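You operate a simulated robot arm through the tools that you are given. There is no shell and no other tool.

You are at the controls of a simulated robot arm. One attempt, no reset.

TASK
Rinse the blue filter in the grey cabinet, then drain the cabinet.
Fine: Four pump strokes with the drawer shut; the filter stays in there. Shut the red drain lever again. Set down upright: what you pick out.

It is judged by the outcome, as a careful person would: the job done as asked, and still so three seconds after it is handed in. It fails if anything else is knocked over, pushed out of place, dropped, spilled or broken.

THE ROBOT
A 7-joint arm with a two-finger parallel gripper, fixed in place. Base frame: the origin is on the floor under the middle of its stand, x ahead of it, y to its left, z up. Units: m, rad, N and s.
It reaches about 1.479 m from its shoulder. Its first joint turns from -2.897 to 2.897 rad. Payload 4.4 kg.
The tool frame sits at the grasp point between the pads (the TCP): z along the fingers, y along the line on which they close. The tips reach 0.023 m beyond it. The gripper opens to 0.094 m. The fingers are 0.038 m wide and 0.01 m thick; the gripper's body (0.054 by 0.096 m) begins 0.039 m behind the TCP.
Orientation is that of the tool frame in the base frame, as a unit quaternion [x, y, z, w]. With the fingers straight down and closing along the base's y, the tool's x points along the base's -x, its y along +y and its z along -z.

THE INTERFACE
- The arm moves only by the tool play_rows. Its argument "series" is a list that holds one entry, the list of rows, each a list of 7 numbers: the shift along the base's x, y, z in m, then the turn, a rotation vector about the base's x, y, z in rad, then the closure, from 0 (fully open) to 1 (shut). In form: [[[dx, dy, dz, wx, wy, wz, grip], ...]]. A call has 1 to 20 rows; each row shifts and turns the commanded pose from where the row before left it. A row lasts 0.2 s, in which the tool goes at most 0.05 m and 0.15 rad; a call with a longer step from one row to the next is refused whole, and so is a gripper value outside its range. Where a pose cannot be reached the arm comes as near as it can. A force on the tool above 40 N (or 10 N above the force at the start of the call, whichever is more), or a blocked arm, ends the call early, and 0.2 s more pass. The fingers move at their own pace (about 0.072 m/s each) and stop on an object; they squeeze with about 23 N. The grip force told is the motor's: it shows also when the fingers shut on nothing. Time passes only in rows, and 0.2 s behind the last, so rows that do not move let the fingers close. It gives the time, the measured TCP pose, the force on the tool (base axes), the opening and the grip force at its end, in the units of the frame above (readings bear some noise), with the torque about the TCP (base axes, N m) and any sound that the robot's microphone picked up.
- Cameras (640 x 400 px; columns grow to the right, rows downward): "scene" is fixed at [0.0551, -0.6623, 1.3458]; the picture's right is [0.67, -0.74, 0.00], its down [-0.35, -0.32, -0.88] and it looks along [0.65, 0.59, -0.48] (base axes); focal length 318 px, centre (320, 200). "wrist" rides on the gripper at [0.086, 0.016, -0.074] in the tool frame; the picture's right is [-0.18, 0.98, 0.00], its down [-0.58, -0.11, -0.81] and it looks along [-0.79, -0.15, 0.59] (tool axes); focal length 243 px, centre (320, 200). There is no depth. A picture from a camera that has moved, and an enlarged one, comes with that camera's place and axes in the base frame and with its lens. The place of the scene camera against the robot may be out by one fixed shift of up to 0.025 m in any direction.
- get_image(camera): a new picture of that camera. It takes no simulated time.
- enlarge(camera, box): a new picture of the part [left, top, right, bottom] of that camera's present view, enlarged. It takes no simulated time.
- finish_job(): hands the job in; it is judged then, once.

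Nothing tells you positions but the pictures and the camera data. Unless the task says otherwise, let go and move clear before handing in.

The tools are called by a JSON object that holds its "api" and its "payload". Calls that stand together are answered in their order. play_rows: Moves the arm, as the interface text tells. Its arguments: {"type":"object","properties":{"series":{"type":"array"}},"required":["series"]} The other tools are called the same way: get_image (camera) takes a picture; enlarge (camera, box) takes an enlarged picture of a part of a camera's view; finish_job () hands the job in.

At the start:

```text
t: 0.0
ee_pos: [0.7481, 0.055, 1.2194]
orientation: [0.0, 1.0, 0.0, 0.0]
force: [-0.2, 0.4, 1.1]
ft_torque: [-0.02, -0.01, -0.03]
finger_gap: 0.0939
gripper_force: 0.1
```

scene: 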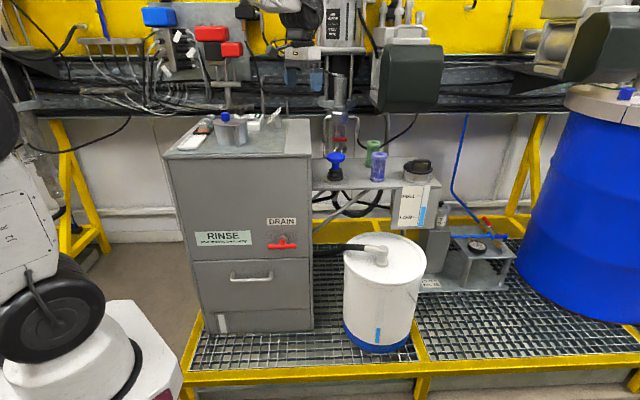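
wrist: 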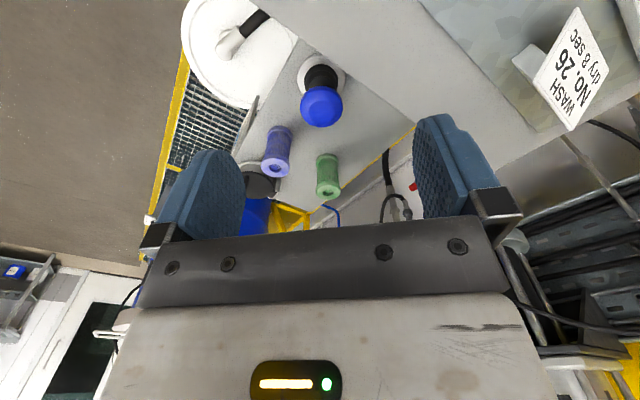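

I see a grey cabinet with a RINSE label, a red DRAIN lever and a drawer, plus a shelf with a blue knob (probably the pump), a blue/purple filter and a green filter. I'll enlarge the views to read the labels before moving anything.

{"api": "enlarge", "payload": {"camera": "scene", "box": [160, 100, 320, 200]}}

{"api": "enlarge", "payload": {"camera": "scene", "box": [180, 200, 340, 340]}}

{"api": "enlarge", "payload": {"camera": "scene", "box": [300, 120, 460, 240]}}

{"api": "enlarge", "payload": {"camera": "wrist", "box": [180, 0, 420, 220]}}

{"api": "enlarge", "payload": {"camera": "wrist", "box": [420, 0, 640, 200]}}

{"api": "enlarge", "payload": {"camera": "scene", "box": [320, 150, 540, 350]}}

```text
4.00 times, centred on (240, 150) of scene
camera zoom: at [0.0551, -0.6623, 1.3458], right [0.67, -0.74, 0.0], down [-0.35, -0.32, -0.88], along [0.65, 0.59, -0.48], focal length 1272 px, centre (640, 400)
```

zoom: 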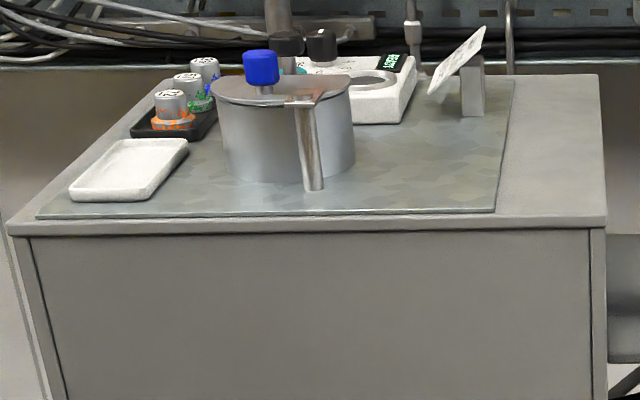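

```text
2.86 times, centred on (260, 270) of scene
camera zoom: at [0.0551, -0.6623, 1.3458], right [0.67, -0.74, 0.0], down [-0.35, -0.32, -0.88], along [0.65, 0.59, -0.48], focal length 908 px, centre (491, 0)
```

zoom: 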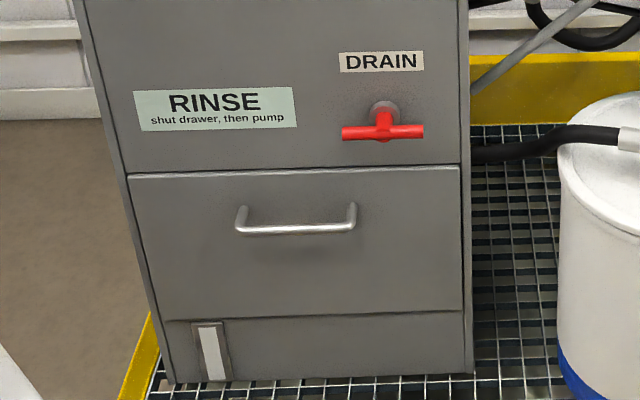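

```text
3.33 times, centred on (380, 180) of scene
camera zoom: at [0.0551, -0.6623, 1.3458], right [0.67, -0.74, 0.0], down [-0.35, -0.32, -0.88], along [0.65, 0.59, -0.48], focal length 1060 px, centre (120, 267)
```

zoom: 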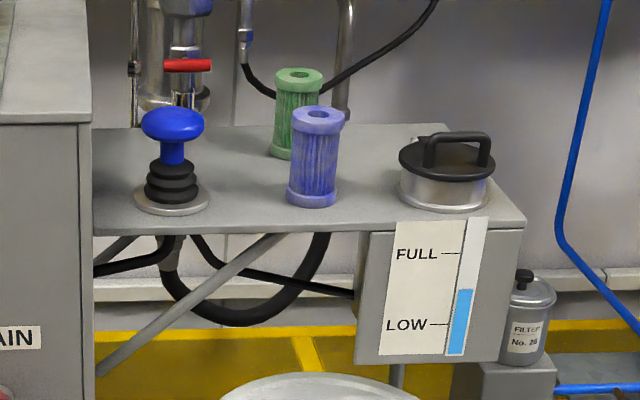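

```text
1.82 times, centred on (300, 110) of wrist
camera zoom: at [0.6603, 0.0702, 1.2946], right [0.18, 0.98, 0.0], down [0.58, -0.11, 0.81], along [0.79, -0.15, -0.59], focal length 441 px, centre (356, 364)
```

zoom: 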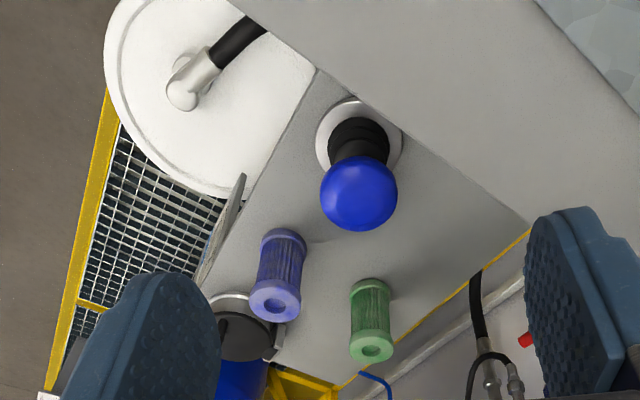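

```text
2.00 times, centred on (530, 100) of wrist
camera zoom: at [0.6603, 0.0702, 1.2946], right [0.18, 0.98, 0.0], down [0.58, -0.11, 0.81], along [0.79, -0.15, -0.59], focal length 485 px, centre (-100, 400)
```

zoom: 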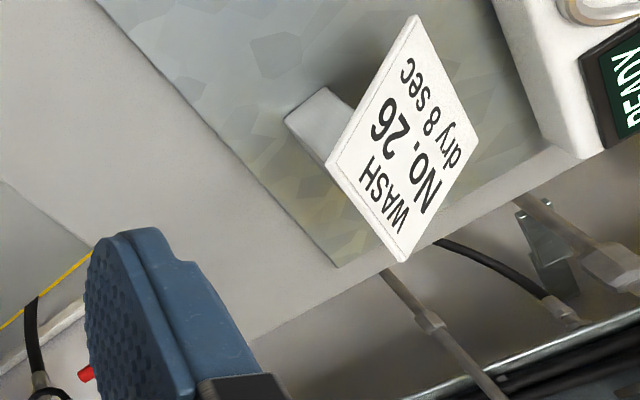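

```text
2.00 times, centred on (430, 250) of scene
camera zoom: at [0.0551, -0.6623, 1.3458], right [0.67, -0.74, 0.0], down [-0.35, -0.32, -0.88], along [0.65, 0.59, -0.48], focal length 636 px, centre (100, 100)
```

zoom: 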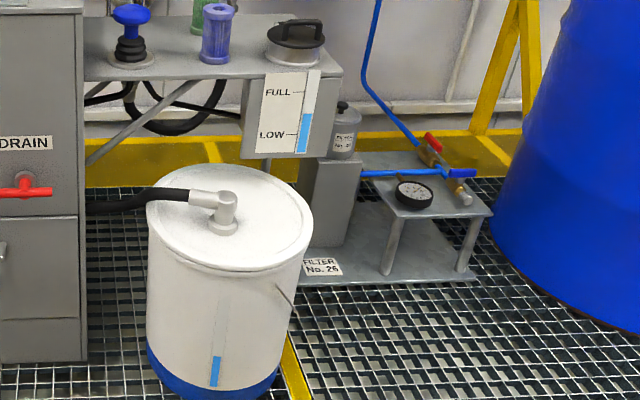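

The blue and green filters stand on the shelf near (1.00, -0.09) and (1.11, 0.00), with the shelf at about z 0.84. The blue pump knob is near (0.90, 0.03, 0.92). The cabinet's front face is turned about 45° toward the robot. Next I back off and turn the wrist 45° to look at the drawer front and lever.

{"api": "play_rows", "payload": {"series": [[[-0.04, -0.012, 0, 0, 0, 0.0982, 0], [-0.04, -0.012, 0, 0, 0, 0.0982, 0], [-0.04, -0.012, 0, 0, 0, 0.0982, 0], [-0.04, -0.012, 0, 0, 0, 0.0982, 0], [-0.04, -0.012, -0.02, 0, 0, 0.0982, 0], [-0.04, -0.012, -0.02, 0, 0, 0.0982, 0], [-0.04, -0.012, -0.02, 0, 0, 0.0982, 0], [-0.04, -0.012, -0.02, 0, 0, 0.0982, 0]]]}}

```text
t: 1.8
ee_pos: [0.4282, -0.0419, 1.1365]
orientation: [-0.383, 0.924, 0.001, 0.0]
force: [0.2, -0.7, 0.7]
ft_torque: [-0.01, 0.02, -0.01]
finger_gap: 0.0939
gripper_force: 0.1
```

{"api": "get_image", "payload": {"camera": "wrist"}}

{"api": "get_image", "payload": {"camera": "scene"}}

```text
taken
camera wrist: at [0.3546, -0.092, 1.213], right [-0.57, 0.82, 0.0], down [0.49, 0.34, 0.81], along [0.66, 0.46, -0.59], focal length 243 px, centre (320, 200)
```

wrist: 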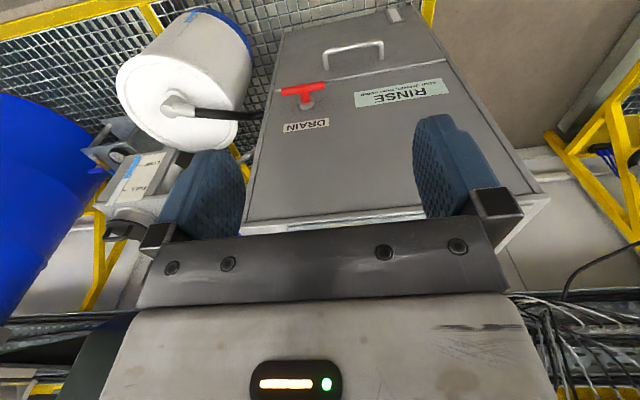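

```text
taken
```

scene: 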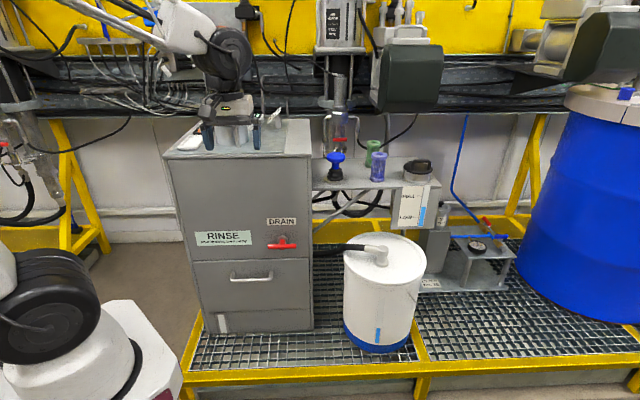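

I can see the cabinet front upside down in the wrist view. I'll enlarge the lever and handle to get precise pixel positions for triangulation.

{"api": "enlarge", "payload": {"camera": "wrist", "box": [240, 0, 440, 140]}}

{"api": "enlarge", "payload": {"camera": "wrist", "box": [220, 60, 560, 260]}}

```text
2.86 times, centred on (340, 70) of wrist
camera zoom: at [0.3546, -0.092, 1.213], right [-0.57, 0.82, 0.0], down [0.49, 0.34, 0.81], along [0.66, 0.46, -0.59], focal length 693 px, centre (263, 571)
```

zoom: 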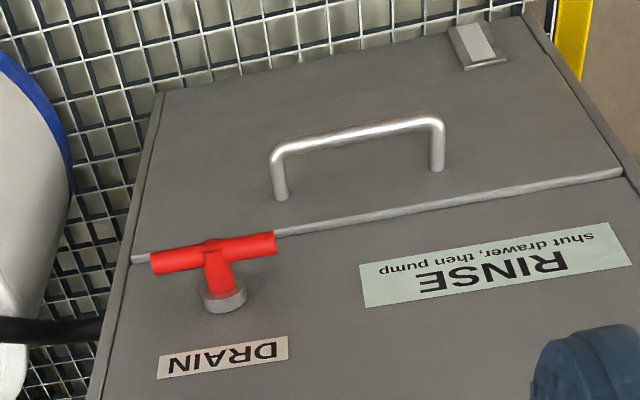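

```text
1.88 times, centred on (390, 160) of wrist
camera zoom: at [0.3546, -0.092, 1.213], right [-0.57, 0.82, 0.0], down [0.49, 0.34, 0.81], along [0.66, 0.46, -0.59], focal length 457 px, centre (188, 275)
```

zoom: 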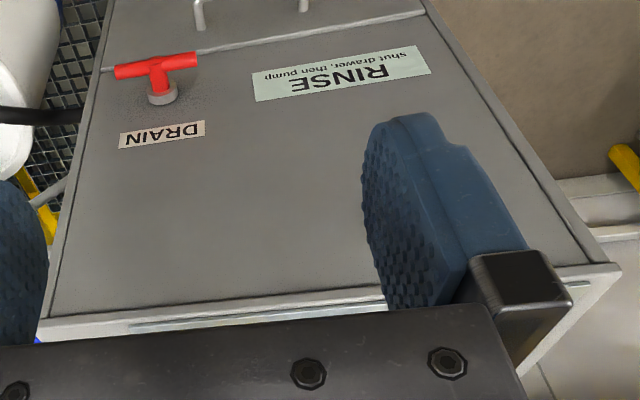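

The drawer handle is a U-bar standing well off the face, and the drain lever is a symmetric T-bar, now horizontal. I'll lower the camera for a second view so I can triangulate from the wrist camera alone.

{"api": "play_rows", "payload": {"series": [[[-0.01, 0.01, -0.045, 0, 0, 0, 0], [-0.01, 0.01, -0.045, 0, 0, 0, 0], [-0.01, 0.01, -0.045, 0, 0, 0, 0], [-0.01, 0.01, -0.045, 0, 0, 0, 0], [-0.01, 0.01, -0.045, 0, 0, 0, 0], [-0.01, 0.01, -0.045, 0, 0, 0, 0]]]}}

```text
t: 3.2
ee_pos: [0.3655, 0.0214, 0.8693]
orientation: [-0.383, 0.924, 0.0, 0.001]
force: [0.8, 0.1, 0.1]
ft_torque: [0.03, -0.02, 0.01]
finger_gap: 0.0941
gripper_force: 0.0
```

{"api": "get_image", "payload": {"camera": "wrist"}}

{"api": "enlarge", "payload": {"camera": "wrist", "box": [120, 0, 440, 200]}}

{"api": "get_image", "payload": {"camera": "scene"}}

```text
taken
camera wrist: at [0.2916, -0.03, 0.9454], right [-0.57, 0.82, 0.0], down [0.49, 0.33, 0.81], along [0.67, 0.46, -0.59], focal length 243 px, centre (320, 200)
```

wrist: 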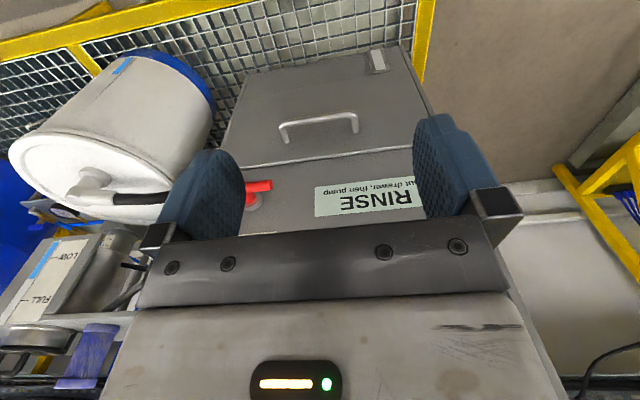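

```text
2.00 times, centred on (280, 100) of wrist
camera zoom: at [0.2916, -0.03, 0.9454], right [-0.57, 0.82, 0.0], down [0.49, 0.33, 0.81], along [0.67, 0.46, -0.59], focal length 485 px, centre (400, 400)
```

zoom: 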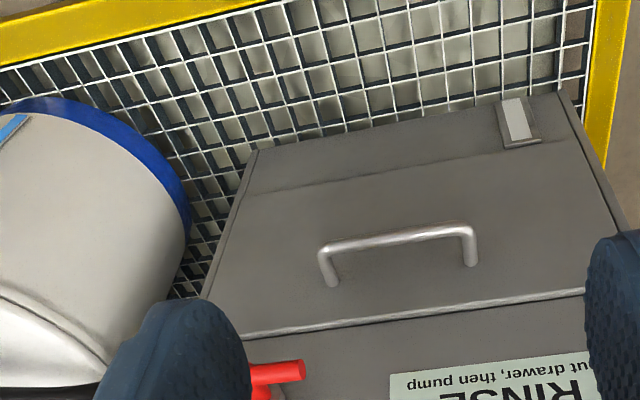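

```text
taken
```

scene: 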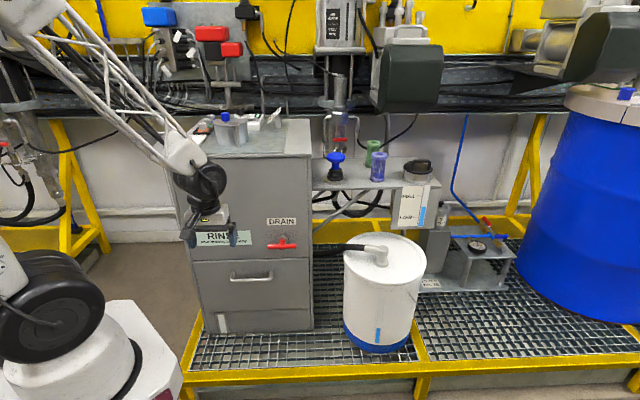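

From the two wrist views I get:
- Handle bar centre about (0.525, 0.122, 0.553), standing roughly 0.04 m off the face.
- Lever centre about (0.609, 0.036, 0.703).
- Face normal along (0.707, 0.707).

Next I turn the tool so the fingers close across the handle bar.

{"api": "play_rows", "payload": {"series": [[[0, 0, 0, 0, 0, -0.1428, 0], [0, 0, 0, 0, 0, -0.1428, 0], [0, 0, 0, 0, 0, -0.1428, 0], [0, 0, 0, 0, 0, -0.1428, 0], [0, 0, 0, 0, 0, -0.1428, 0], [0, 0, 0, 0, 0, -0.1428, 0], [0, 0, 0, 0, 0, -0.1428, 0], [0, 0, 0, 0, 0, -0.1428, 0], [0, 0, 0, 0, 0, -0.1428, 0], [0, 0, 0, 0, 0, -0.1428, 0], [0, 0, 0, 0, 0, -0.1428, 0]]]}}

```text
t: 5.6
ee_pos: [0.3676, 0.0185, 0.8685]
orientation: [0.383, 0.924, 0.0, 0.0]
force: [-0.4, 0.4, 0.0]
ft_torque: [-0.03, 0.0, -0.01]
finger_gap: 0.094
gripper_force: 0.1
```

The yaw turn went cleanly. Now I tilt the tool about 57° from vertical and move to a pre-grasp point in front of the handle, with the fingers partly closed.

{"api": "play_rows", "payload": {"series": [[[0.0123, 0.0047, -0.0357, 0.101, -0.101, 0, 0.2], [0.0123, 0.0047, -0.0357, 0.101, -0.101, 0, 0.5], [0.0123, 0.0047, -0.0357, 0.101, -0.101, 0, 0.5], [0.0123, 0.0047, -0.0357, 0.101, -0.101, 0, 0.5], [0.0123, 0.0047, -0.0357, 0.101, -0.101, 0, 0.5], [0.0123, 0.0047, -0.0357, 0.101, -0.101, 0, 0.5], [0.0123, 0.0047, -0.0357, 0.101, -0.101, 0, 0.5]]]}}

```text
t: 7.2
ee_pos: [0.4599, 0.0535, 0.6277]
orientation: [0.329, 0.809, 0.447, 0.196]
force: [-1.4, 0.0, -1.3]
ft_torque: [0.1, -0.12, -0.05]
finger_gap: 0.0471
gripper_force: 0.0
```

{"api": "get_image", "payload": {"camera": "wrist"}}

{"api": "get_image", "payload": {"camera": "scene"}}

```text
taken
camera wrist: at [0.3579, 0.0761, 0.6801], right [0.48, 0.25, 0.84], down [-0.12, -0.93, 0.34], along [0.87, -0.27, -0.42], focal length 243 px, centre (320, 200)
```

wrist: 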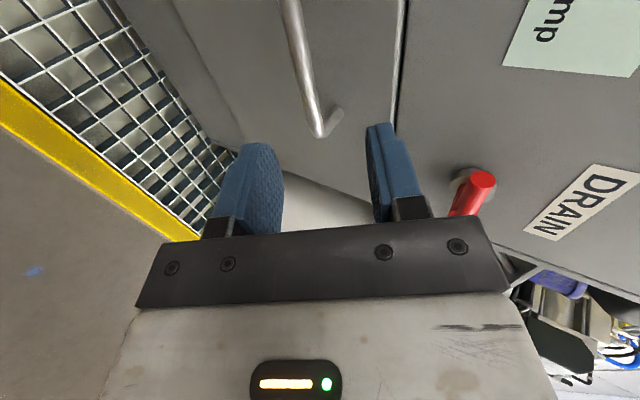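

```text
taken
```

scene: 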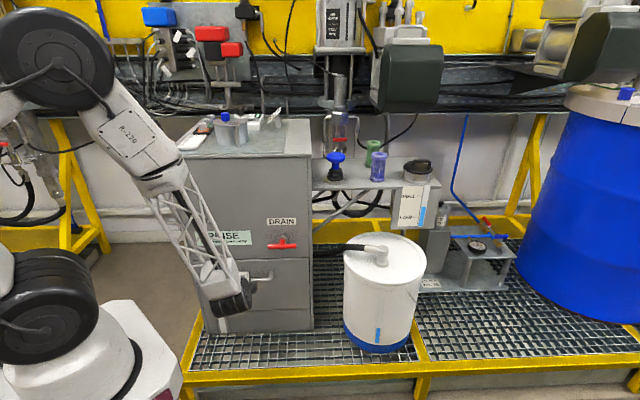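

The measured handle end matches its predicted pixel within 2 px. I'll let the arm settle, then advance halfway toward the bar.

{"api": "play_rows", "payload": {"series": [[[0, 0, 0, 0, 0, 0, 0.5], [0, 0, 0, 0, 0, 0, 0.5]]]}}

```text
t: 7.8
ee_pos: [0.4514, 0.055, 0.6179]
orientation: [0.335, 0.811, 0.442, 0.184]
force: [0.7, 0.2, -0.4]
ft_torque: [0.02, 0.0, -0.01]
finger_gap: 0.0469
gripper_force: 0.0
```

{"api": "play_rows", "payload": {"series": [[[0.0119, 0.0119, -0.0108, 0, 0, 0, 0.5], [0.0119, 0.0119, -0.0108, 0, 0, 0, 0.5], [0.0119, 0.0119, -0.0108, 0, 0, 0, 0.5], [0.0119, 0.0119, -0.0108, 0, 0, 0, 0.5], [0, 0, 0, 0, 0, 0, 0.5]]]}}

{"api": "get_image", "payload": {"camera": "wrist"}}

{"api": "enlarge", "payload": {"camera": "scene", "box": [180, 220, 340, 340]}}

```text
t: 9.0
ee_pos: [0.5013, 0.0999, 0.5768]
orientation: [0.336, 0.811, 0.442, 0.184]
force: [-0.2, 0.0, -0.1]
ft_torque: [0.02, -0.02, 0.03]
finger_gap: 0.0467
gripper_force: 0.0
```

```text
taken
camera wrist: at [0.4009, 0.1217, 0.6307], right [0.5, 0.25, 0.83], down [-0.11, -0.93, 0.34], along [0.86, -0.27, -0.44], focal length 243 px, centre (320, 200)
```

wrist: 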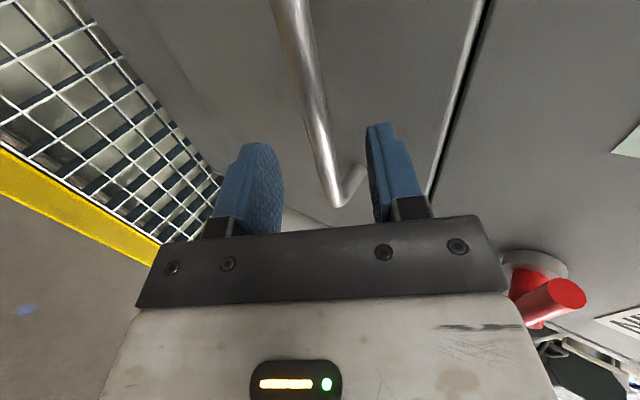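

```text
3.33 times, centred on (260, 280) of scene
camera zoom: at [0.0551, -0.6623, 1.3458], right [0.67, -0.74, 0.0], down [-0.35, -0.32, -0.88], along [0.65, 0.59, -0.48], focal length 1060 px, centre (520, -67)
```

zoom: 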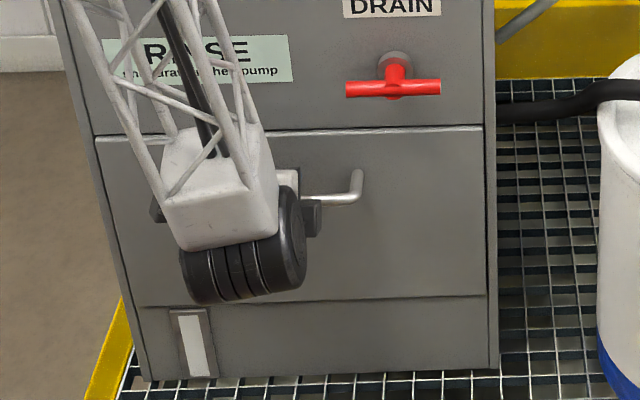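

The bar lies between the fingers. I'll advance the last 3 cm and close.

{"api": "play_rows", "payload": {"series": [[[0.009, 0.009, -0.0081, 0, 0, 0, 0.5], [0.009, 0.009, -0.0081, 0, 0, 0, 0.5], [0, 0, 0, 0, 0, 0, 0.5], [0, 0, 0, 0, 0, 0, 1.0], [0, 0, 0, 0, 0, 0, 1.0], [0, 0, 0, 0, 0, 0, 1.0], [0, 0, 0, 0, 0, 0, 1.0]]]}}

{"api": "get_image", "payload": {"camera": "wrist"}}

```text
t: 10.6
ee_pos: [0.5184, 0.1186, 0.5588]
orientation: [0.335, 0.811, 0.443, 0.184]
force: [0.8, 2.5, 9.2]
ft_torque: [-0.75, -0.77, 1.34]
finger_gap: 0.014
gripper_force: 45.2
```

```text
taken
camera wrist: at [0.4194, 0.1411, 0.6134], right [0.5, 0.25, 0.83], down [-0.11, -0.93, 0.34], along [0.86, -0.26, -0.44], focal length 243 px, centre (320, 200)
```

wrist: 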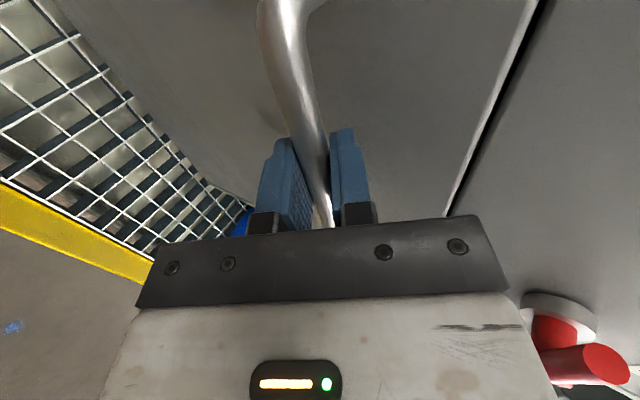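

The bar is gripped with a 14 mm gap. Now I pull the drawer straight out along the face normal, gently.

{"api": "play_rows", "payload": {"series": [[[-0.0071, -0.0071, 0, 0, 0, 0, 1.0], [-0.0071, -0.0071, 0, 0, 0, 0, 1.0], [-0.0106, -0.0106, 0, 0, 0, 0, 1.0], [-0.0106, -0.0106, 0, 0, 0, 0, 1.0], [-0.0106, -0.0106, 0, 0, 0, 0, 1.0], [-0.0106, -0.0106, 0, 0, 0, 0, 1.0]]]}}

{"api": "get_image", "payload": {"camera": "scene"}}

```text
t: 12.0
ee_pos: [0.4604, 0.059, 0.5601]
orientation: [0.336, 0.811, 0.443, 0.183]
force: [-13.0, 14.8, -13.3]
ft_torque: [-1.44, -1.45, -0.04]
finger_gap: 0.014
gripper_force: 45.1
```

```text
taken
```

scene: 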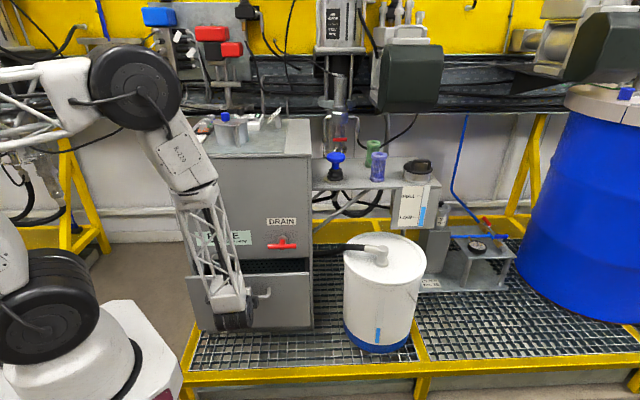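

The drawer is sliding out with a modest side force. I'll pause to read the static force before correcting the pull direction.

{"api": "play_rows", "payload": {"series": [[[0, 0, 0, 0, 0, 0, 1.0], [0, 0, 0, 0, 0, 0, 1.0]]]}}

```text
t: 12.6
ee_pos: [0.4594, 0.0594, 0.5583]
orientation: [0.335, 0.812, 0.442, 0.183]
force: [-19.3, 16.0, -21.5]
ft_torque: [-0.98, -0.8, 1.19]
finger_gap: 0.0136
gripper_force: 45.2
```

{"api": "play_rows", "payload": {"series": [[[-0.0015, 0.0015, -0.002, 0, 0, 0, 1.0], [0, 0, 0, 0, 0, 0, 1.0]]]}}

```text
t: 13.2
ee_pos: [0.4616, 0.0609, 0.558]
orientation: [0.336, 0.81, 0.444, 0.185]
force: [-14.3, 13.8, 27.9]
ft_torque: [-0.54, -0.79, 0.69]
finger_gap: 0.014
gripper_force: 45.0
```

{"api": "play_rows", "payload": {"series": [[[-0.0028, 0.0028, 0.0011, 0, 0, 0, 1.0], [0, 0, 0, 0, 0, 0, 1.0]]]}}

```text
t: 13.8
ee_pos: [0.4589, 0.0639, 0.5586]
orientation: [0.335, 0.811, 0.443, 0.185]
force: [26.2, -22.3, 10.2]
ft_torque: [-1.09, -1.2, 0.67]
finger_gap: 0.0139
gripper_force: 44.5
```

{"api": "play_rows", "payload": {"series": [[[0.0018, -0.0018, 0.0004, 0, 0, 0, 1.0], [-0.0108, -0.0104, 0, 0, 0, 0, 1.0], [-0.0108, -0.0104, 0, 0, 0, 0, 1.0], [-0.0108, -0.0104, 0, 0, 0, 0, 1.0], [-0.0108, -0.0104, 0, 0, 0, 0, 1.0], [0, 0, 0, 0, 0, 0, 1.0]]]}}

```text
t: 14.2
ee_pos: [0.4577, 0.0636, 0.5583]
orientation: [0.334, 0.811, 0.445, 0.184]
force: [-4.9, 1.2, 11.2]
ft_torque: [-0.8, -0.88, 0.28]
finger_gap: 0.014
gripper_force: 44.9
stopped in row 2: the force on the tool passed its limit at 53 N (the readings are from after the stop); the commanded pose is now the measured one
```

{"api": "play_rows", "payload": {"series": [[[-0.0036, -0.0035, 0.0003, 0, 0, 0, 1.0], [-0.0036, -0.0035, 0, 0, 0, 0, 1.0], [0, 0, 0, 0, 0, 0, 1.0]]]}}

{"api": "get_image", "payload": {"camera": "wrist"}}

{"api": "enlarge", "payload": {"camera": "scene", "box": [160, 200, 340, 350]}}

```text
t: 15.0
ee_pos: [0.4508, 0.0556, 0.5586]
orientation: [0.334, 0.811, 0.443, 0.183]
force: [3.9, -3.0, -6.7]
ft_torque: [-0.93, -0.98, 0.62]
finger_gap: 0.0139
gripper_force: 45.3
stopped in row 3: the force on the tool passed its limit at 42 N (the readings are from after the stop); the commanded pose is now the measured one
```

```text
taken
camera wrist: at [0.3505, 0.0782, 0.6136], right [0.5, 0.25, 0.83], down [-0.11, -0.93, 0.34], along [0.86, -0.26, -0.44], focal length 243 px, centre (320, 200)
```

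wrist: 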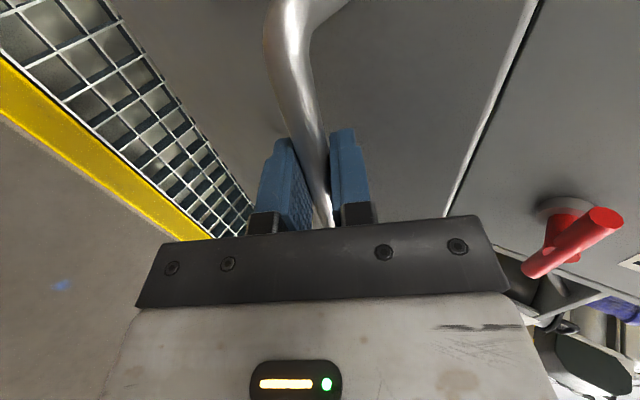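

```text
2.67 times, centred on (250, 275) of scene
camera zoom: at [0.0551, -0.6623, 1.3458], right [0.67, -0.74, 0.0], down [-0.35, -0.32, -0.88], along [0.65, 0.59, -0.48], focal length 848 px, centre (507, 0)
```

zoom: 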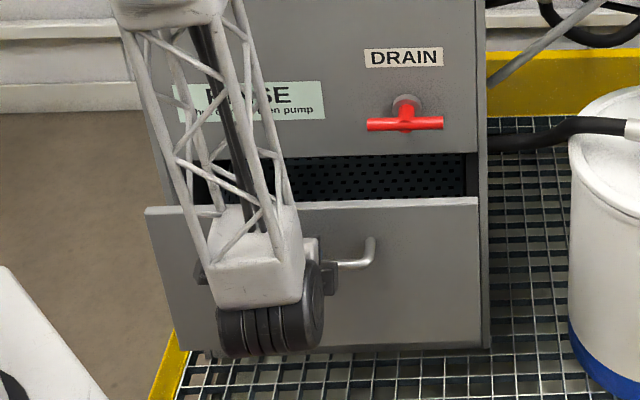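

The drawer moves, but my stiff grip builds up constraint forces. I'll take small steps and read the force each time to find the true slide direction.

{"api": "play_rows", "payload": {"series": [[[-0.0036, -0.0034, -0.0002, 0, 0, 0, 1.0]]]}}

{"api": "play_rows", "payload": {"series": [[[0, 0, 0, 0, 0, 0, 1.0]]]}}

```text
t: 15.5
ee_pos: [0.4484, 0.0544, 0.5586]
orientation: [0.334, 0.811, 0.444, 0.183]
force: [-7.5, 9.4, 14.1]
ft_torque: [-0.84, -1.04, 0.15]
finger_gap: 0.0141
gripper_force: 44.5
stopped in row 1: the force on the tool passed its limit at 42 N (the readings are from after the stop); the commanded pose is now the measured one
```

```text
t: 15.9
ee_pos: [0.4471, 0.0535, 0.5588]
orientation: [0.334, 0.811, 0.444, 0.182]
force: [-8.2, 10.7, 16.4]
ft_torque: [-0.66, -0.8, 0.66]
finger_gap: 0.0139
gripper_force: 45.1
```

{"api": "play_rows", "payload": {"series": [[[-0.0014, -0.0014, 0.0006, 0, 0, 0, 1.0]]]}}

{"api": "play_rows", "payload": {"series": [[[-0.0014, -0.0014, 0, 0, 0, 0, 1.0]]]}}

```text
t: 16.3
ee_pos: [0.4459, 0.052, 0.5596]
orientation: [0.335, 0.811, 0.444, 0.183]
force: [-6.4, 8.4, 9.4]
ft_torque: [-0.54, -0.52, 1.28]
finger_gap: 0.0138
gripper_force: 44.3
```

```text
t: 16.7
ee_pos: [0.4445, 0.05, 0.5591]
orientation: [0.334, 0.811, 0.444, 0.184]
force: [1.2, 1.5, -3.8]
ft_torque: [-0.5, -0.41, 1.46]
finger_gap: 0.0141
gripper_force: 45.1
```

Small steps are fine, so the drawer is not blocked. I'll continue with many small steps.

{"api": "play_rows", "payload": {"series": [[[-0.0021, -0.0021, 0, 0, 0, 0, 1.0], [-0.0021, -0.0021, 0, 0, 0, 0, 1.0], [-0.0021, -0.0021, 0, 0, 0, 0, 1.0], [-0.0021, -0.0021, 0, 0, 0, 0, 1.0], [-0.0021, -0.0021, 0, 0, 0, 0, 1.0], [-0.0021, -0.0021, 0, 0, 0, 0, 1.0], [-0.0021, -0.0021, 0, 0, 0, 0, 1.0], [-0.0021, -0.0021, 0, 0, 0, 0, 1.0]]]}}

```text
t: 17.5
ee_pos: [0.4398, 0.0447, 0.5589]
orientation: [0.336, 0.811, 0.443, 0.183]
force: [2.3, -4.4, -7.3]
ft_torque: [-0.95, -0.92, 0.85]
finger_gap: 0.014
gripper_force: 45.3
stopped in row 3: the force on the tool passed its limit at 46 N (the readings are from after the stop); the commanded pose is now the measured one
```

{"api": "play_rows", "payload": {"series": [[[-0.0014, -0.0014, 0, 0, 0, 0, 1.0]]]}}

{"api": "play_rows", "payload": {"series": [[[-0.0014, -0.0014, 0, 0, 0, 0, 1.0]]]}}

{"api": "play_rows", "payload": {"series": [[[-0.0014, -0.0014, 0, 0, 0, 0, 1.0]]]}}

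{"api": "play_rows", "payload": {"series": [[[-0.0014, -0.0014, 0, 0, 0, 0, 1.0]]]}}

```text
t: 17.9
ee_pos: [0.4383, 0.0435, 0.5579]
orientation: [0.335, 0.812, 0.442, 0.183]
force: [8.7, -6.6, -14.2]
ft_torque: [-0.8, -0.65, 1.4]
finger_gap: 0.0137
gripper_force: 45.2
```

```text
t: 18.3
ee_pos: [0.4367, 0.0421, 0.5592]
orientation: [0.334, 0.812, 0.443, 0.183]
force: [-0.7, 2.3, -4.8]
ft_torque: [-1.42, -1.58, -0.28]
finger_gap: 0.0138
gripper_force: 45.8
```

```text
t: 18.7
ee_pos: [0.4351, 0.0405, 0.5588]
orientation: [0.334, 0.811, 0.443, 0.183]
force: [-3.5, 6.5, -5.0]
ft_torque: [-1.2, -1.32, 0.26]
finger_gap: 0.0139
gripper_force: 44.7
```

```text
t: 19.1
ee_pos: [0.4335, 0.0394, 0.5585]
orientation: [0.334, 0.811, 0.443, 0.183]
force: [-5.7, 9.0, 2.5]
ft_torque: [-0.45, -0.4, 1.7]
finger_gap: 0.0139
gripper_force: 45.1
```

{"api": "play_rows", "payload": {"series": [[[-0.0012, -0.0011, 0, 0, 0, 0, 1.0], [-0.0012, -0.0011, 0, 0, 0, 0, 1.0], [-0.0012, -0.0011, 0, 0, 0, 0, 1.0], [-0.0012, -0.0011, 0, 0, 0, 0, 1.0], [-0.0012, -0.0011, 0, 0, 0, 0, 1.0], [-0.0012, -0.0011, 0, 0, 0, 0, 1.0], [-0.0012, -0.0011, 0, 0, 0, 0, 1.0], [-0.0012, -0.0011, 0, 0, 0, 0, 1.0], [-0.0012, -0.0011, 0, 0, 0, 0, 1.0], [-0.0012, -0.0011, 0, 0, 0, 0, 1.0], [-0.0012, -0.0011, 0, 0, 0, 0, 1.0], [-0.0012, -0.0011, 0, 0, 0, 0, 1.0], [-0.0012, -0.0011, 0, 0, 0, 0, 1.0], [-0.0012, -0.0011, 0, 0, 0, 0, 1.0], [-0.0012, -0.0011, 0, 0, 0, 0, 1.0], [-0.0012, -0.0011, 0, 0, 0, 0, 1.0], [-0.0012, -0.0011, 0, 0, 0, 0, 1.0], [-0.0012, -0.0011, 0, 0, 0, 0, 1.0], [-0.0012, -0.0011, 0, 0, 0, 0, 1.0], [-0.0012, -0.0011, 0, 0, 0, 0, 1.0]]]}}

{"api": "get_image", "payload": {"camera": "scene"}}

```text
t: 20.6
ee_pos: [0.4267, 0.0315, 0.5586]
orientation: [0.335, 0.812, 0.442, 0.183]
force: [1.4, -1.7, -8.7]
ft_torque: [-1.22, -1.23, 0.35]
finger_gap: 0.0142
gripper_force: 44.6
stopped in row 7: the force on the tool passed its limit at 46 N (the readings are from after the stop); the commanded pose is now the measured one
```

```text
taken
```

scene: 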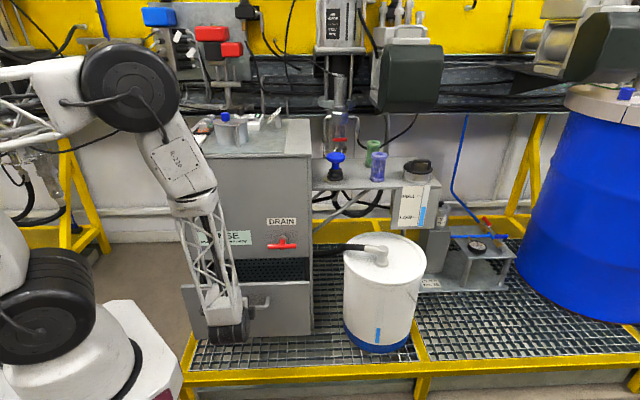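

The drawer is about 0.13 m open. I'll let go of the handle, back off, and look inside from above; I can pull the panel from inside with vertical fingers if it must open further.

{"api": "play_rows", "payload": {"series": [[[0, 0, 0, 0, 0, 0, 0.5], [0, 0, 0, 0, 0, 0, 0.5], [-0.0119, -0.0119, 0.0108, 0, 0, 0, 0.5], [-0.0119, -0.0119, 0.0108, 0, 0, 0, 0.5], [-0.0119, -0.0119, 0.0108, 0, 0, 0, 0.5], [-0.0119, -0.0119, 0.0108, 0, 0, 0, 0.5], [0, 0, 0, 0, 0, 0, 0.5]]]}}

```text
t: 22.2
ee_pos: [0.3785, -0.0169, 0.602]
orientation: [0.336, 0.811, 0.442, 0.183]
force: [-0.6, -0.1, 1.0]
ft_torque: [0.02, 0.01, 0.0]
finger_gap: 0.0472
gripper_force: 0.0
```

{"api": "play_rows", "payload": {"series": [[[0, 0, 0.04, -0.101, 0.101, 0, 0.5], [0, 0, 0.04, -0.101, 0.101, 0, 0.5], [0, 0, 0.04, -0.101, 0.101, 0, 0.5], [0, 0, 0.04, -0.101, 0.101, 0, 0.5], [0, 0, 0.04, -0.101, 0.101, 0, 0.3], [0, 0, 0.04, -0.101, 0.101, 0, 0], [0, 0, 0.03, -0.101, 0.101, 0, 0], [0, 0, 0, 0, 0, 0.1428, 0], [0, 0, 0, 0, 0, 0.1428, 0], [0, 0, 0, 0, 0, 0.1428, 0], [0, 0, 0, 0, 0, 0.1428, 0], [0, 0, 0, 0, 0, 0.1428, 0], [0, 0, 0, 0, 0, 0.1428, 0], [0, 0, 0, 0, 0, 0.1428, 0], [0, 0, 0, 0, 0, 0.1428, 0], [0, 0, 0, 0, 0, 0.1428, 0], [0, 0, 0, 0, 0, 0.1428, 0], [0, 0, 0, 0, 0, 0.1428, 0]]]}}

{"api": "get_image", "payload": {"camera": "wrist"}}

{"api": "get_image", "payload": {"camera": "scene"}}

```text
t: 26.0
ee_pos: [0.3787, -0.015, 0.8726]
orientation: [-0.385, 0.923, -0.002, -0.001]
force: [-0.2, -0.5, -0.3]
ft_torque: [-0.02, 0.06, -0.01]
finger_gap: 0.0941
gripper_force: 0.2
```

```text
taken
camera wrist: at [0.3057, -0.0656, 0.9483], right [-0.57, 0.82, 0.0], down [0.49, 0.34, 0.81], along [0.66, 0.46, -0.59], focal length 243 px, centre (320, 200)
```

wrist: 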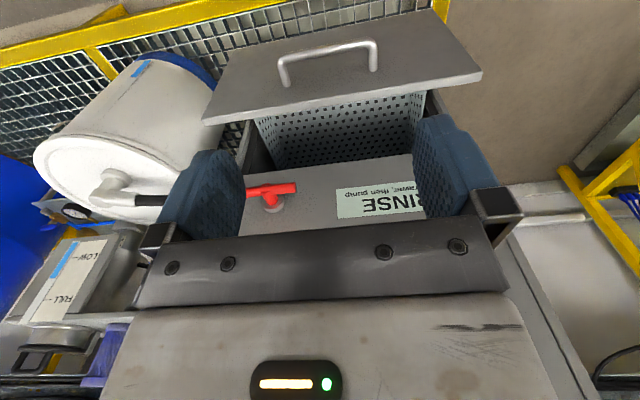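

```text
taken
```

scene: 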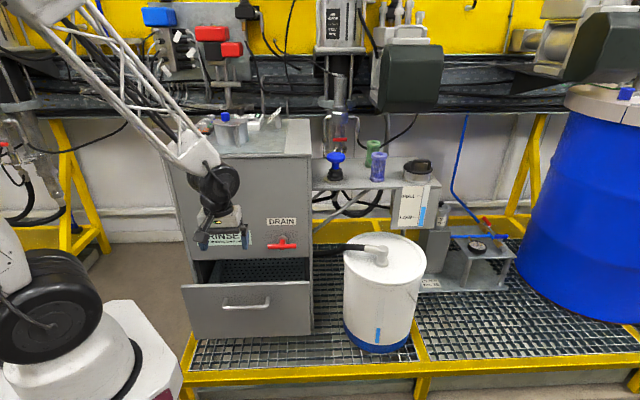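

The drawer holds a perforated basket. I'll zoom in to see what's inside.

{"api": "enlarge", "payload": {"camera": "wrist", "box": [200, 20, 480, 200]}}

{"api": "enlarge", "payload": {"camera": "scene", "box": [170, 230, 330, 340]}}

```text
2.22 times, centred on (340, 110) of wrist
camera zoom: at [0.3057, -0.0656, 0.9483], right [-0.57, 0.82, 0.0], down [0.49, 0.34, 0.81], along [0.66, 0.46, -0.59], focal length 539 px, centre (276, 400)
```

zoom: 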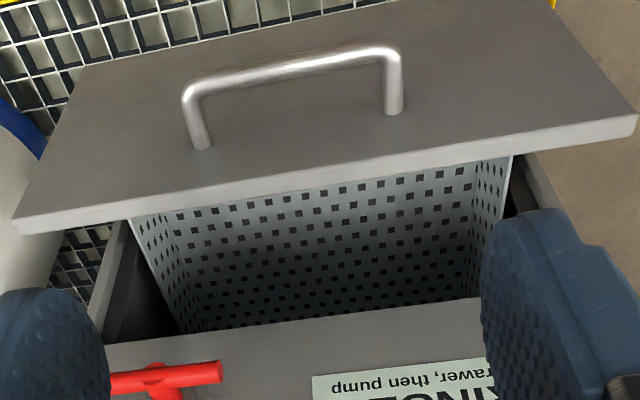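

```text
3.64 times, centred on (250, 285) of scene
camera zoom: at [0.0551, -0.6623, 1.3458], right [0.67, -0.74, 0.0], down [-0.35, -0.32, -0.88], along [0.65, 0.59, -0.48], focal length 1156 px, centre (574, -109)
```

zoom: 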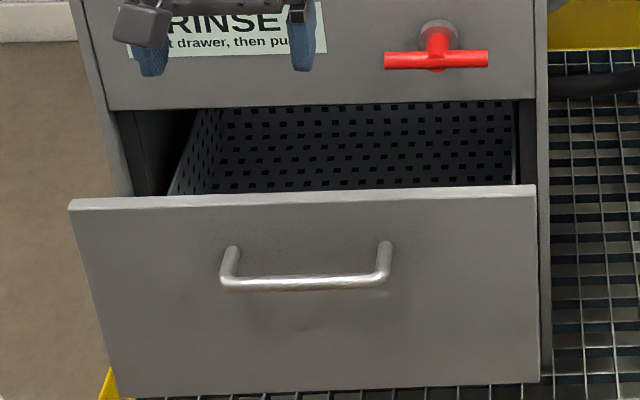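

The visible part of the basket looks empty, but its rear is still hidden. I'll put closed vertical fingers behind the drawer panel and pull it further from inside.

{"api": "play_rows", "payload": {"series": [[[0.0228, 0.0333, -0.018, 0, 0, 0, 1.0], [0.0228, 0.0333, -0.018, 0, 0, 0, 1.0], [0.0228, 0.0333, -0.018, 0, 0, 0, 1.0], [0.0228, 0.0333, -0.018, 0, 0, 0, 1.0], [0, 0, 0, 0, 0, 0, 1.0]]]}}

{"api": "get_image", "payload": {"camera": "wrist"}}

{"api": "get_image", "payload": {"camera": "scene"}}

```text
t: 27.2
ee_pos: [0.4713, 0.114, 0.7987]
orientation: [-0.382, 0.924, -0.001, 0.0]
force: [-0.8, -0.2, -1.1]
ft_torque: [0.06, 0.0, -0.04]
finger_gap: 0.0
gripper_force: 22.9
```

```text
taken
camera wrist: at [0.3982, 0.0656, 0.8739], right [-0.57, 0.82, 0.0], down [0.49, 0.34, 0.81], along [0.67, 0.45, -0.59], focal length 243 px, centre (320, 200)
```

wrist: 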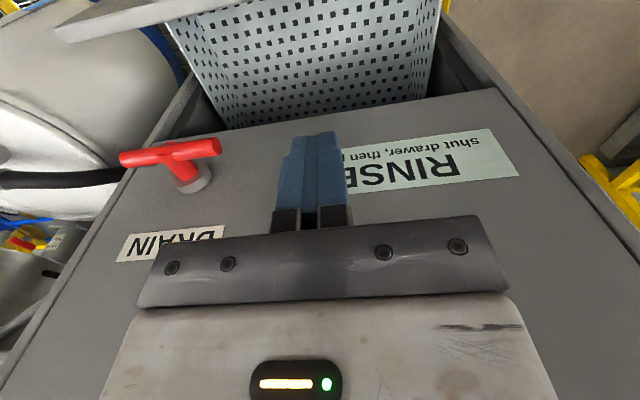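

```text
taken
```

scene: 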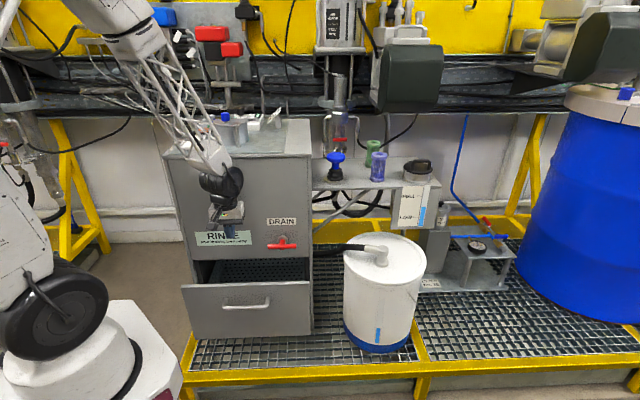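

{"api": "play_rows", "payload": {"series": [[[0, 0, -0.035, 0, 0, 0, 1.0], [0, 0, -0.035, 0, 0, 0, 1.0], [0, 0, -0.035, 0, 0, 0, 1.0], [0, 0, -0.035, 0, 0, 0, 1.0], [0, 0, -0.035, 0, 0, 0, 1.0], [0, 0, -0.03, 0, 0, 0, 1.0], [0, 0, 0, 0, 0, 0, 1.0]]]}}

{"api": "get_image", "payload": {"camera": "wrist"}}

{"api": "get_image", "payload": {"camera": "scene"}}

```text
t: 28.8
ee_pos: [0.4703, 0.1185, 0.5964]
orientation: [-0.383, 0.924, -0.001, 0.0]
force: [0.3, 0.2, 0.0]
ft_torque: [0.02, -0.03, 0.02]
finger_gap: 0.0
gripper_force: 23.1
```

```text
taken
camera wrist: at [0.3965, 0.0672, 0.6708], right [-0.57, 0.82, 0.0], down [0.49, 0.34, 0.81], along [0.67, 0.45, -0.59], focal length 243 px, centre (320, 200)
```

wrist: 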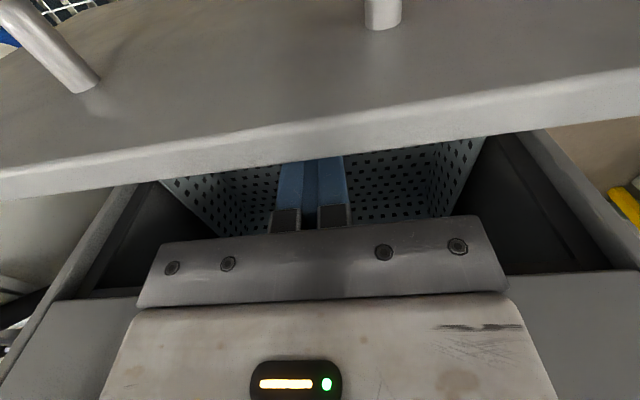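

```text
taken
```

scene: 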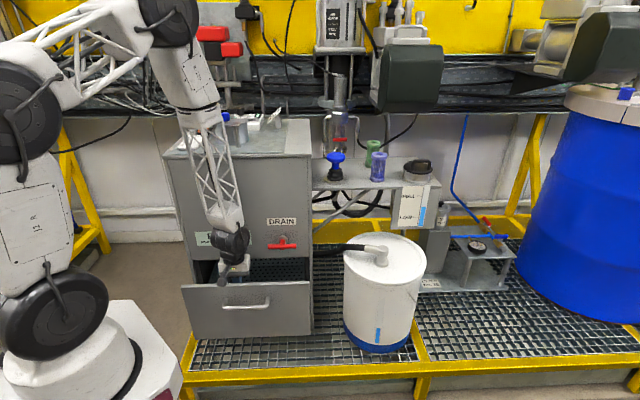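

The fingers are inside behind the panel. Now I pull along the negative normal.

{"api": "play_rows", "payload": {"series": [[[-0.0106, -0.0106, 0, 0, 0, 0, 1.0], [-0.0106, -0.0106, 0, 0, 0, 0, 1.0], [-0.0106, -0.0106, 0, 0, 0, 0, 1.0], [-0.0106, -0.0106, 0, 0, 0, 0, 1.0], [-0.0106, -0.0106, 0, 0, 0, 0, 1.0], [-0.0106, -0.0106, 0, 0, 0, 0, 1.0]]]}}

{"api": "get_image", "payload": {"camera": "scene"}}

```text
t: 30.2
ee_pos: [0.4063, 0.0527, 0.5931]
orientation: [-0.383, 0.924, 0.0, -0.001]
force: [1.1, 0.4, 0.4]
ft_torque: [-0.01, 0.0, 0.01]
finger_gap: 0.0
gripper_force: 23.3
```

```text
taken
```

scene: 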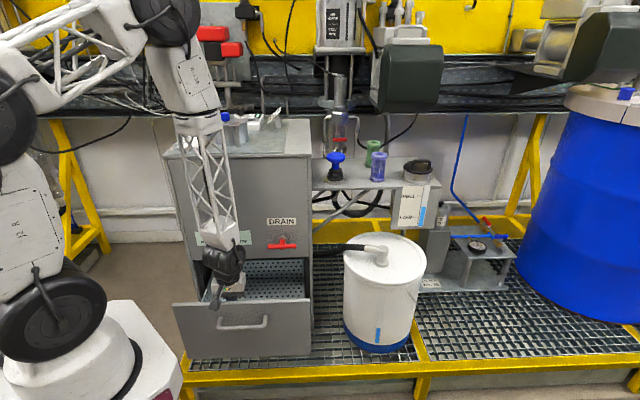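

That works with almost no force. I'll continue pulling.

{"api": "play_rows", "payload": {"series": [[[-0.0106, -0.0106, 0, 0, 0, 0, 1.0], [-0.0106, -0.0106, 0, 0, 0, 0, 1.0], [-0.0106, -0.0106, 0, 0, 0, 0, 1.0], [-0.0106, -0.0106, 0, 0, 0, 0, 1.0], [-0.0106, -0.0106, 0, 0, 0, 0, 1.0]]]}}

{"api": "get_image", "payload": {"camera": "scene"}}

{"api": "get_image", "payload": {"camera": "wrist"}}

```text
t: 31.4
ee_pos: [0.354, 0.0015, 0.5935]
orientation: [-0.382, 0.924, -0.001, -0.001]
force: [0.6, 1.9, 0.2]
ft_torque: [-0.01, 0.0, -0.06]
finger_gap: 0.0003
gripper_force: 23.1
```

```text
taken
```

scene: 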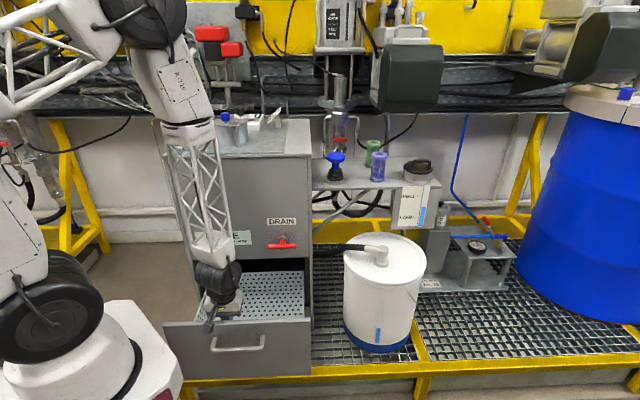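

```text
taken
camera wrist: at [0.2806, -0.0496, 0.669], right [-0.57, 0.82, 0.0], down [0.49, 0.34, 0.81], along [0.66, 0.45, -0.59], focal length 243 px, centre (320, 200)
```

wrist: 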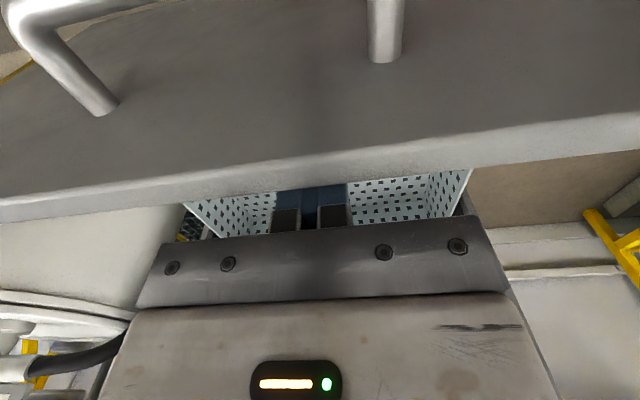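

{"api": "enlarge", "payload": {"camera": "scene", "box": [160, 230, 340, 350]}}

```text
3.33 times, centred on (250, 290) of scene
camera zoom: at [0.0551, -0.6623, 1.3458], right [0.67, -0.74, 0.0], down [-0.35, -0.32, -0.88], along [0.65, 0.59, -0.48], focal length 1060 px, centre (553, -100)
```

zoom: 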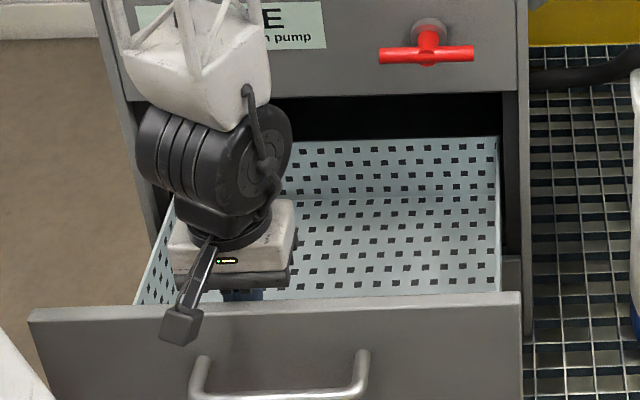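

The basket is nearly fully exposed and looks empty, so the blue filter can stand in it upright. I'll lift the fingers out and look straight in to confirm.

{"api": "play_rows", "payload": {"series": [[[0.005, 0.005, 0, 0, 0, 0, 1.0], [0, 0, 0.04, 0, 0, 0, 1.0], [0, 0, 0.045, 0, 0, 0, 1.0], [0, 0, 0.045, 0, 0, 0, 1.0], [0, 0, 0.045, 0, 0, 0, 1.0], [0, 0, 0.045, 0, 0, 0, 1.0], [0, 0, 0.045, 0, 0, 0, 0.5], [0, 0, 0, 0, 0, 0, 0]]]}}

{"api": "get_image", "payload": {"camera": "wrist"}}

{"api": "get_image", "payload": {"camera": "scene"}}

```text
t: 33.2
ee_pos: [0.3617, 0.0044, 0.858]
orientation: [-0.383, 0.924, -0.002, 0.0]
force: [0.5, -0.4, 0.5]
ft_torque: [-0.03, 0.02, 0.02]
finger_gap: 0.081
gripper_force: 0.1
```

```text
taken
camera wrist: at [0.2888, -0.0452, 0.9328], right [-0.57, 0.82, 0.0], down [0.49, 0.34, 0.81], along [0.67, 0.45, -0.59], focal length 243 px, centre (320, 200)
```

wrist: 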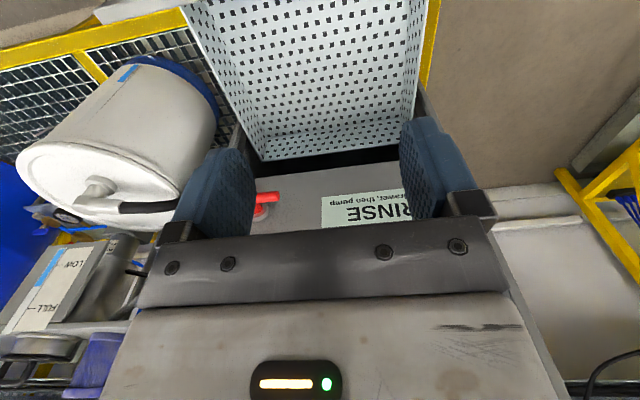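

```text
taken
```

scene: 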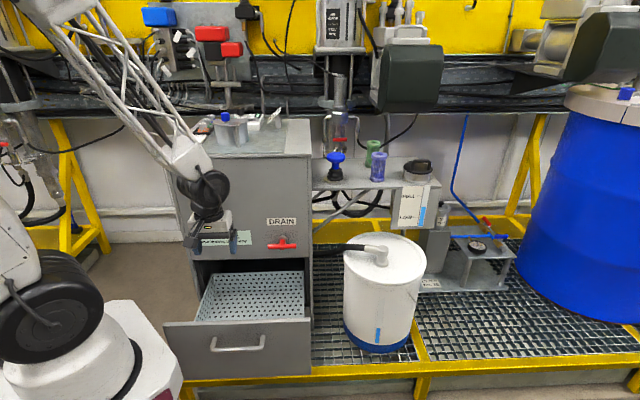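

{"api": "enlarge", "payload": {"camera": "wrist", "box": [170, 0, 450, 180]}}

{"api": "enlarge", "payload": {"camera": "scene", "box": [150, 230, 330, 390]}}

```text
2.22 times, centred on (310, 90) of wrist
camera zoom: at [0.2888, -0.0452, 0.9328], right [-0.57, 0.82, 0.0], down [0.49, 0.34, 0.81], along [0.67, 0.45, -0.59], focal length 539 px, centre (342, 444)
```

zoom: 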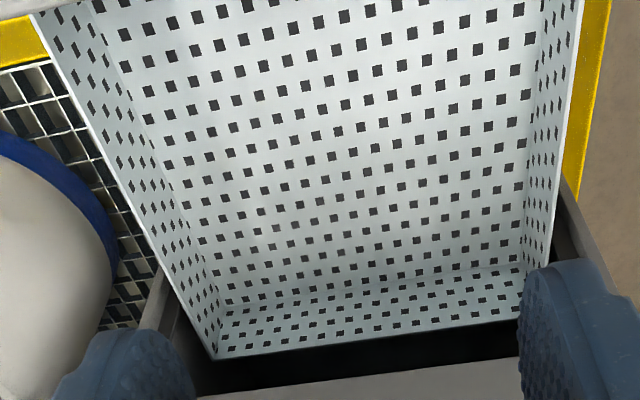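

```text
2.50 times, centred on (240, 310) of scene
camera zoom: at [0.0551, -0.6623, 1.3458], right [0.67, -0.74, 0.0], down [-0.35, -0.32, -0.88], along [0.65, 0.59, -0.48], focal length 795 px, centre (520, -75)
```

zoom: 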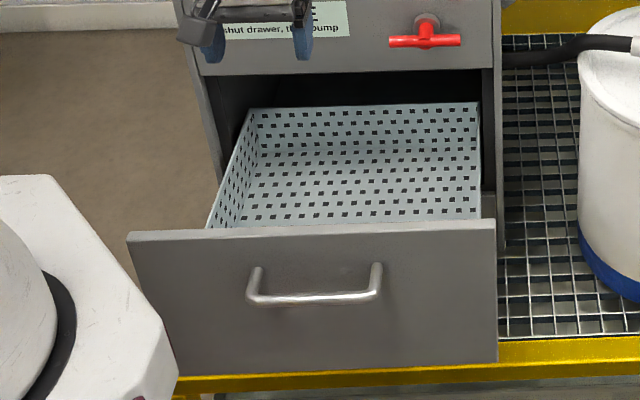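

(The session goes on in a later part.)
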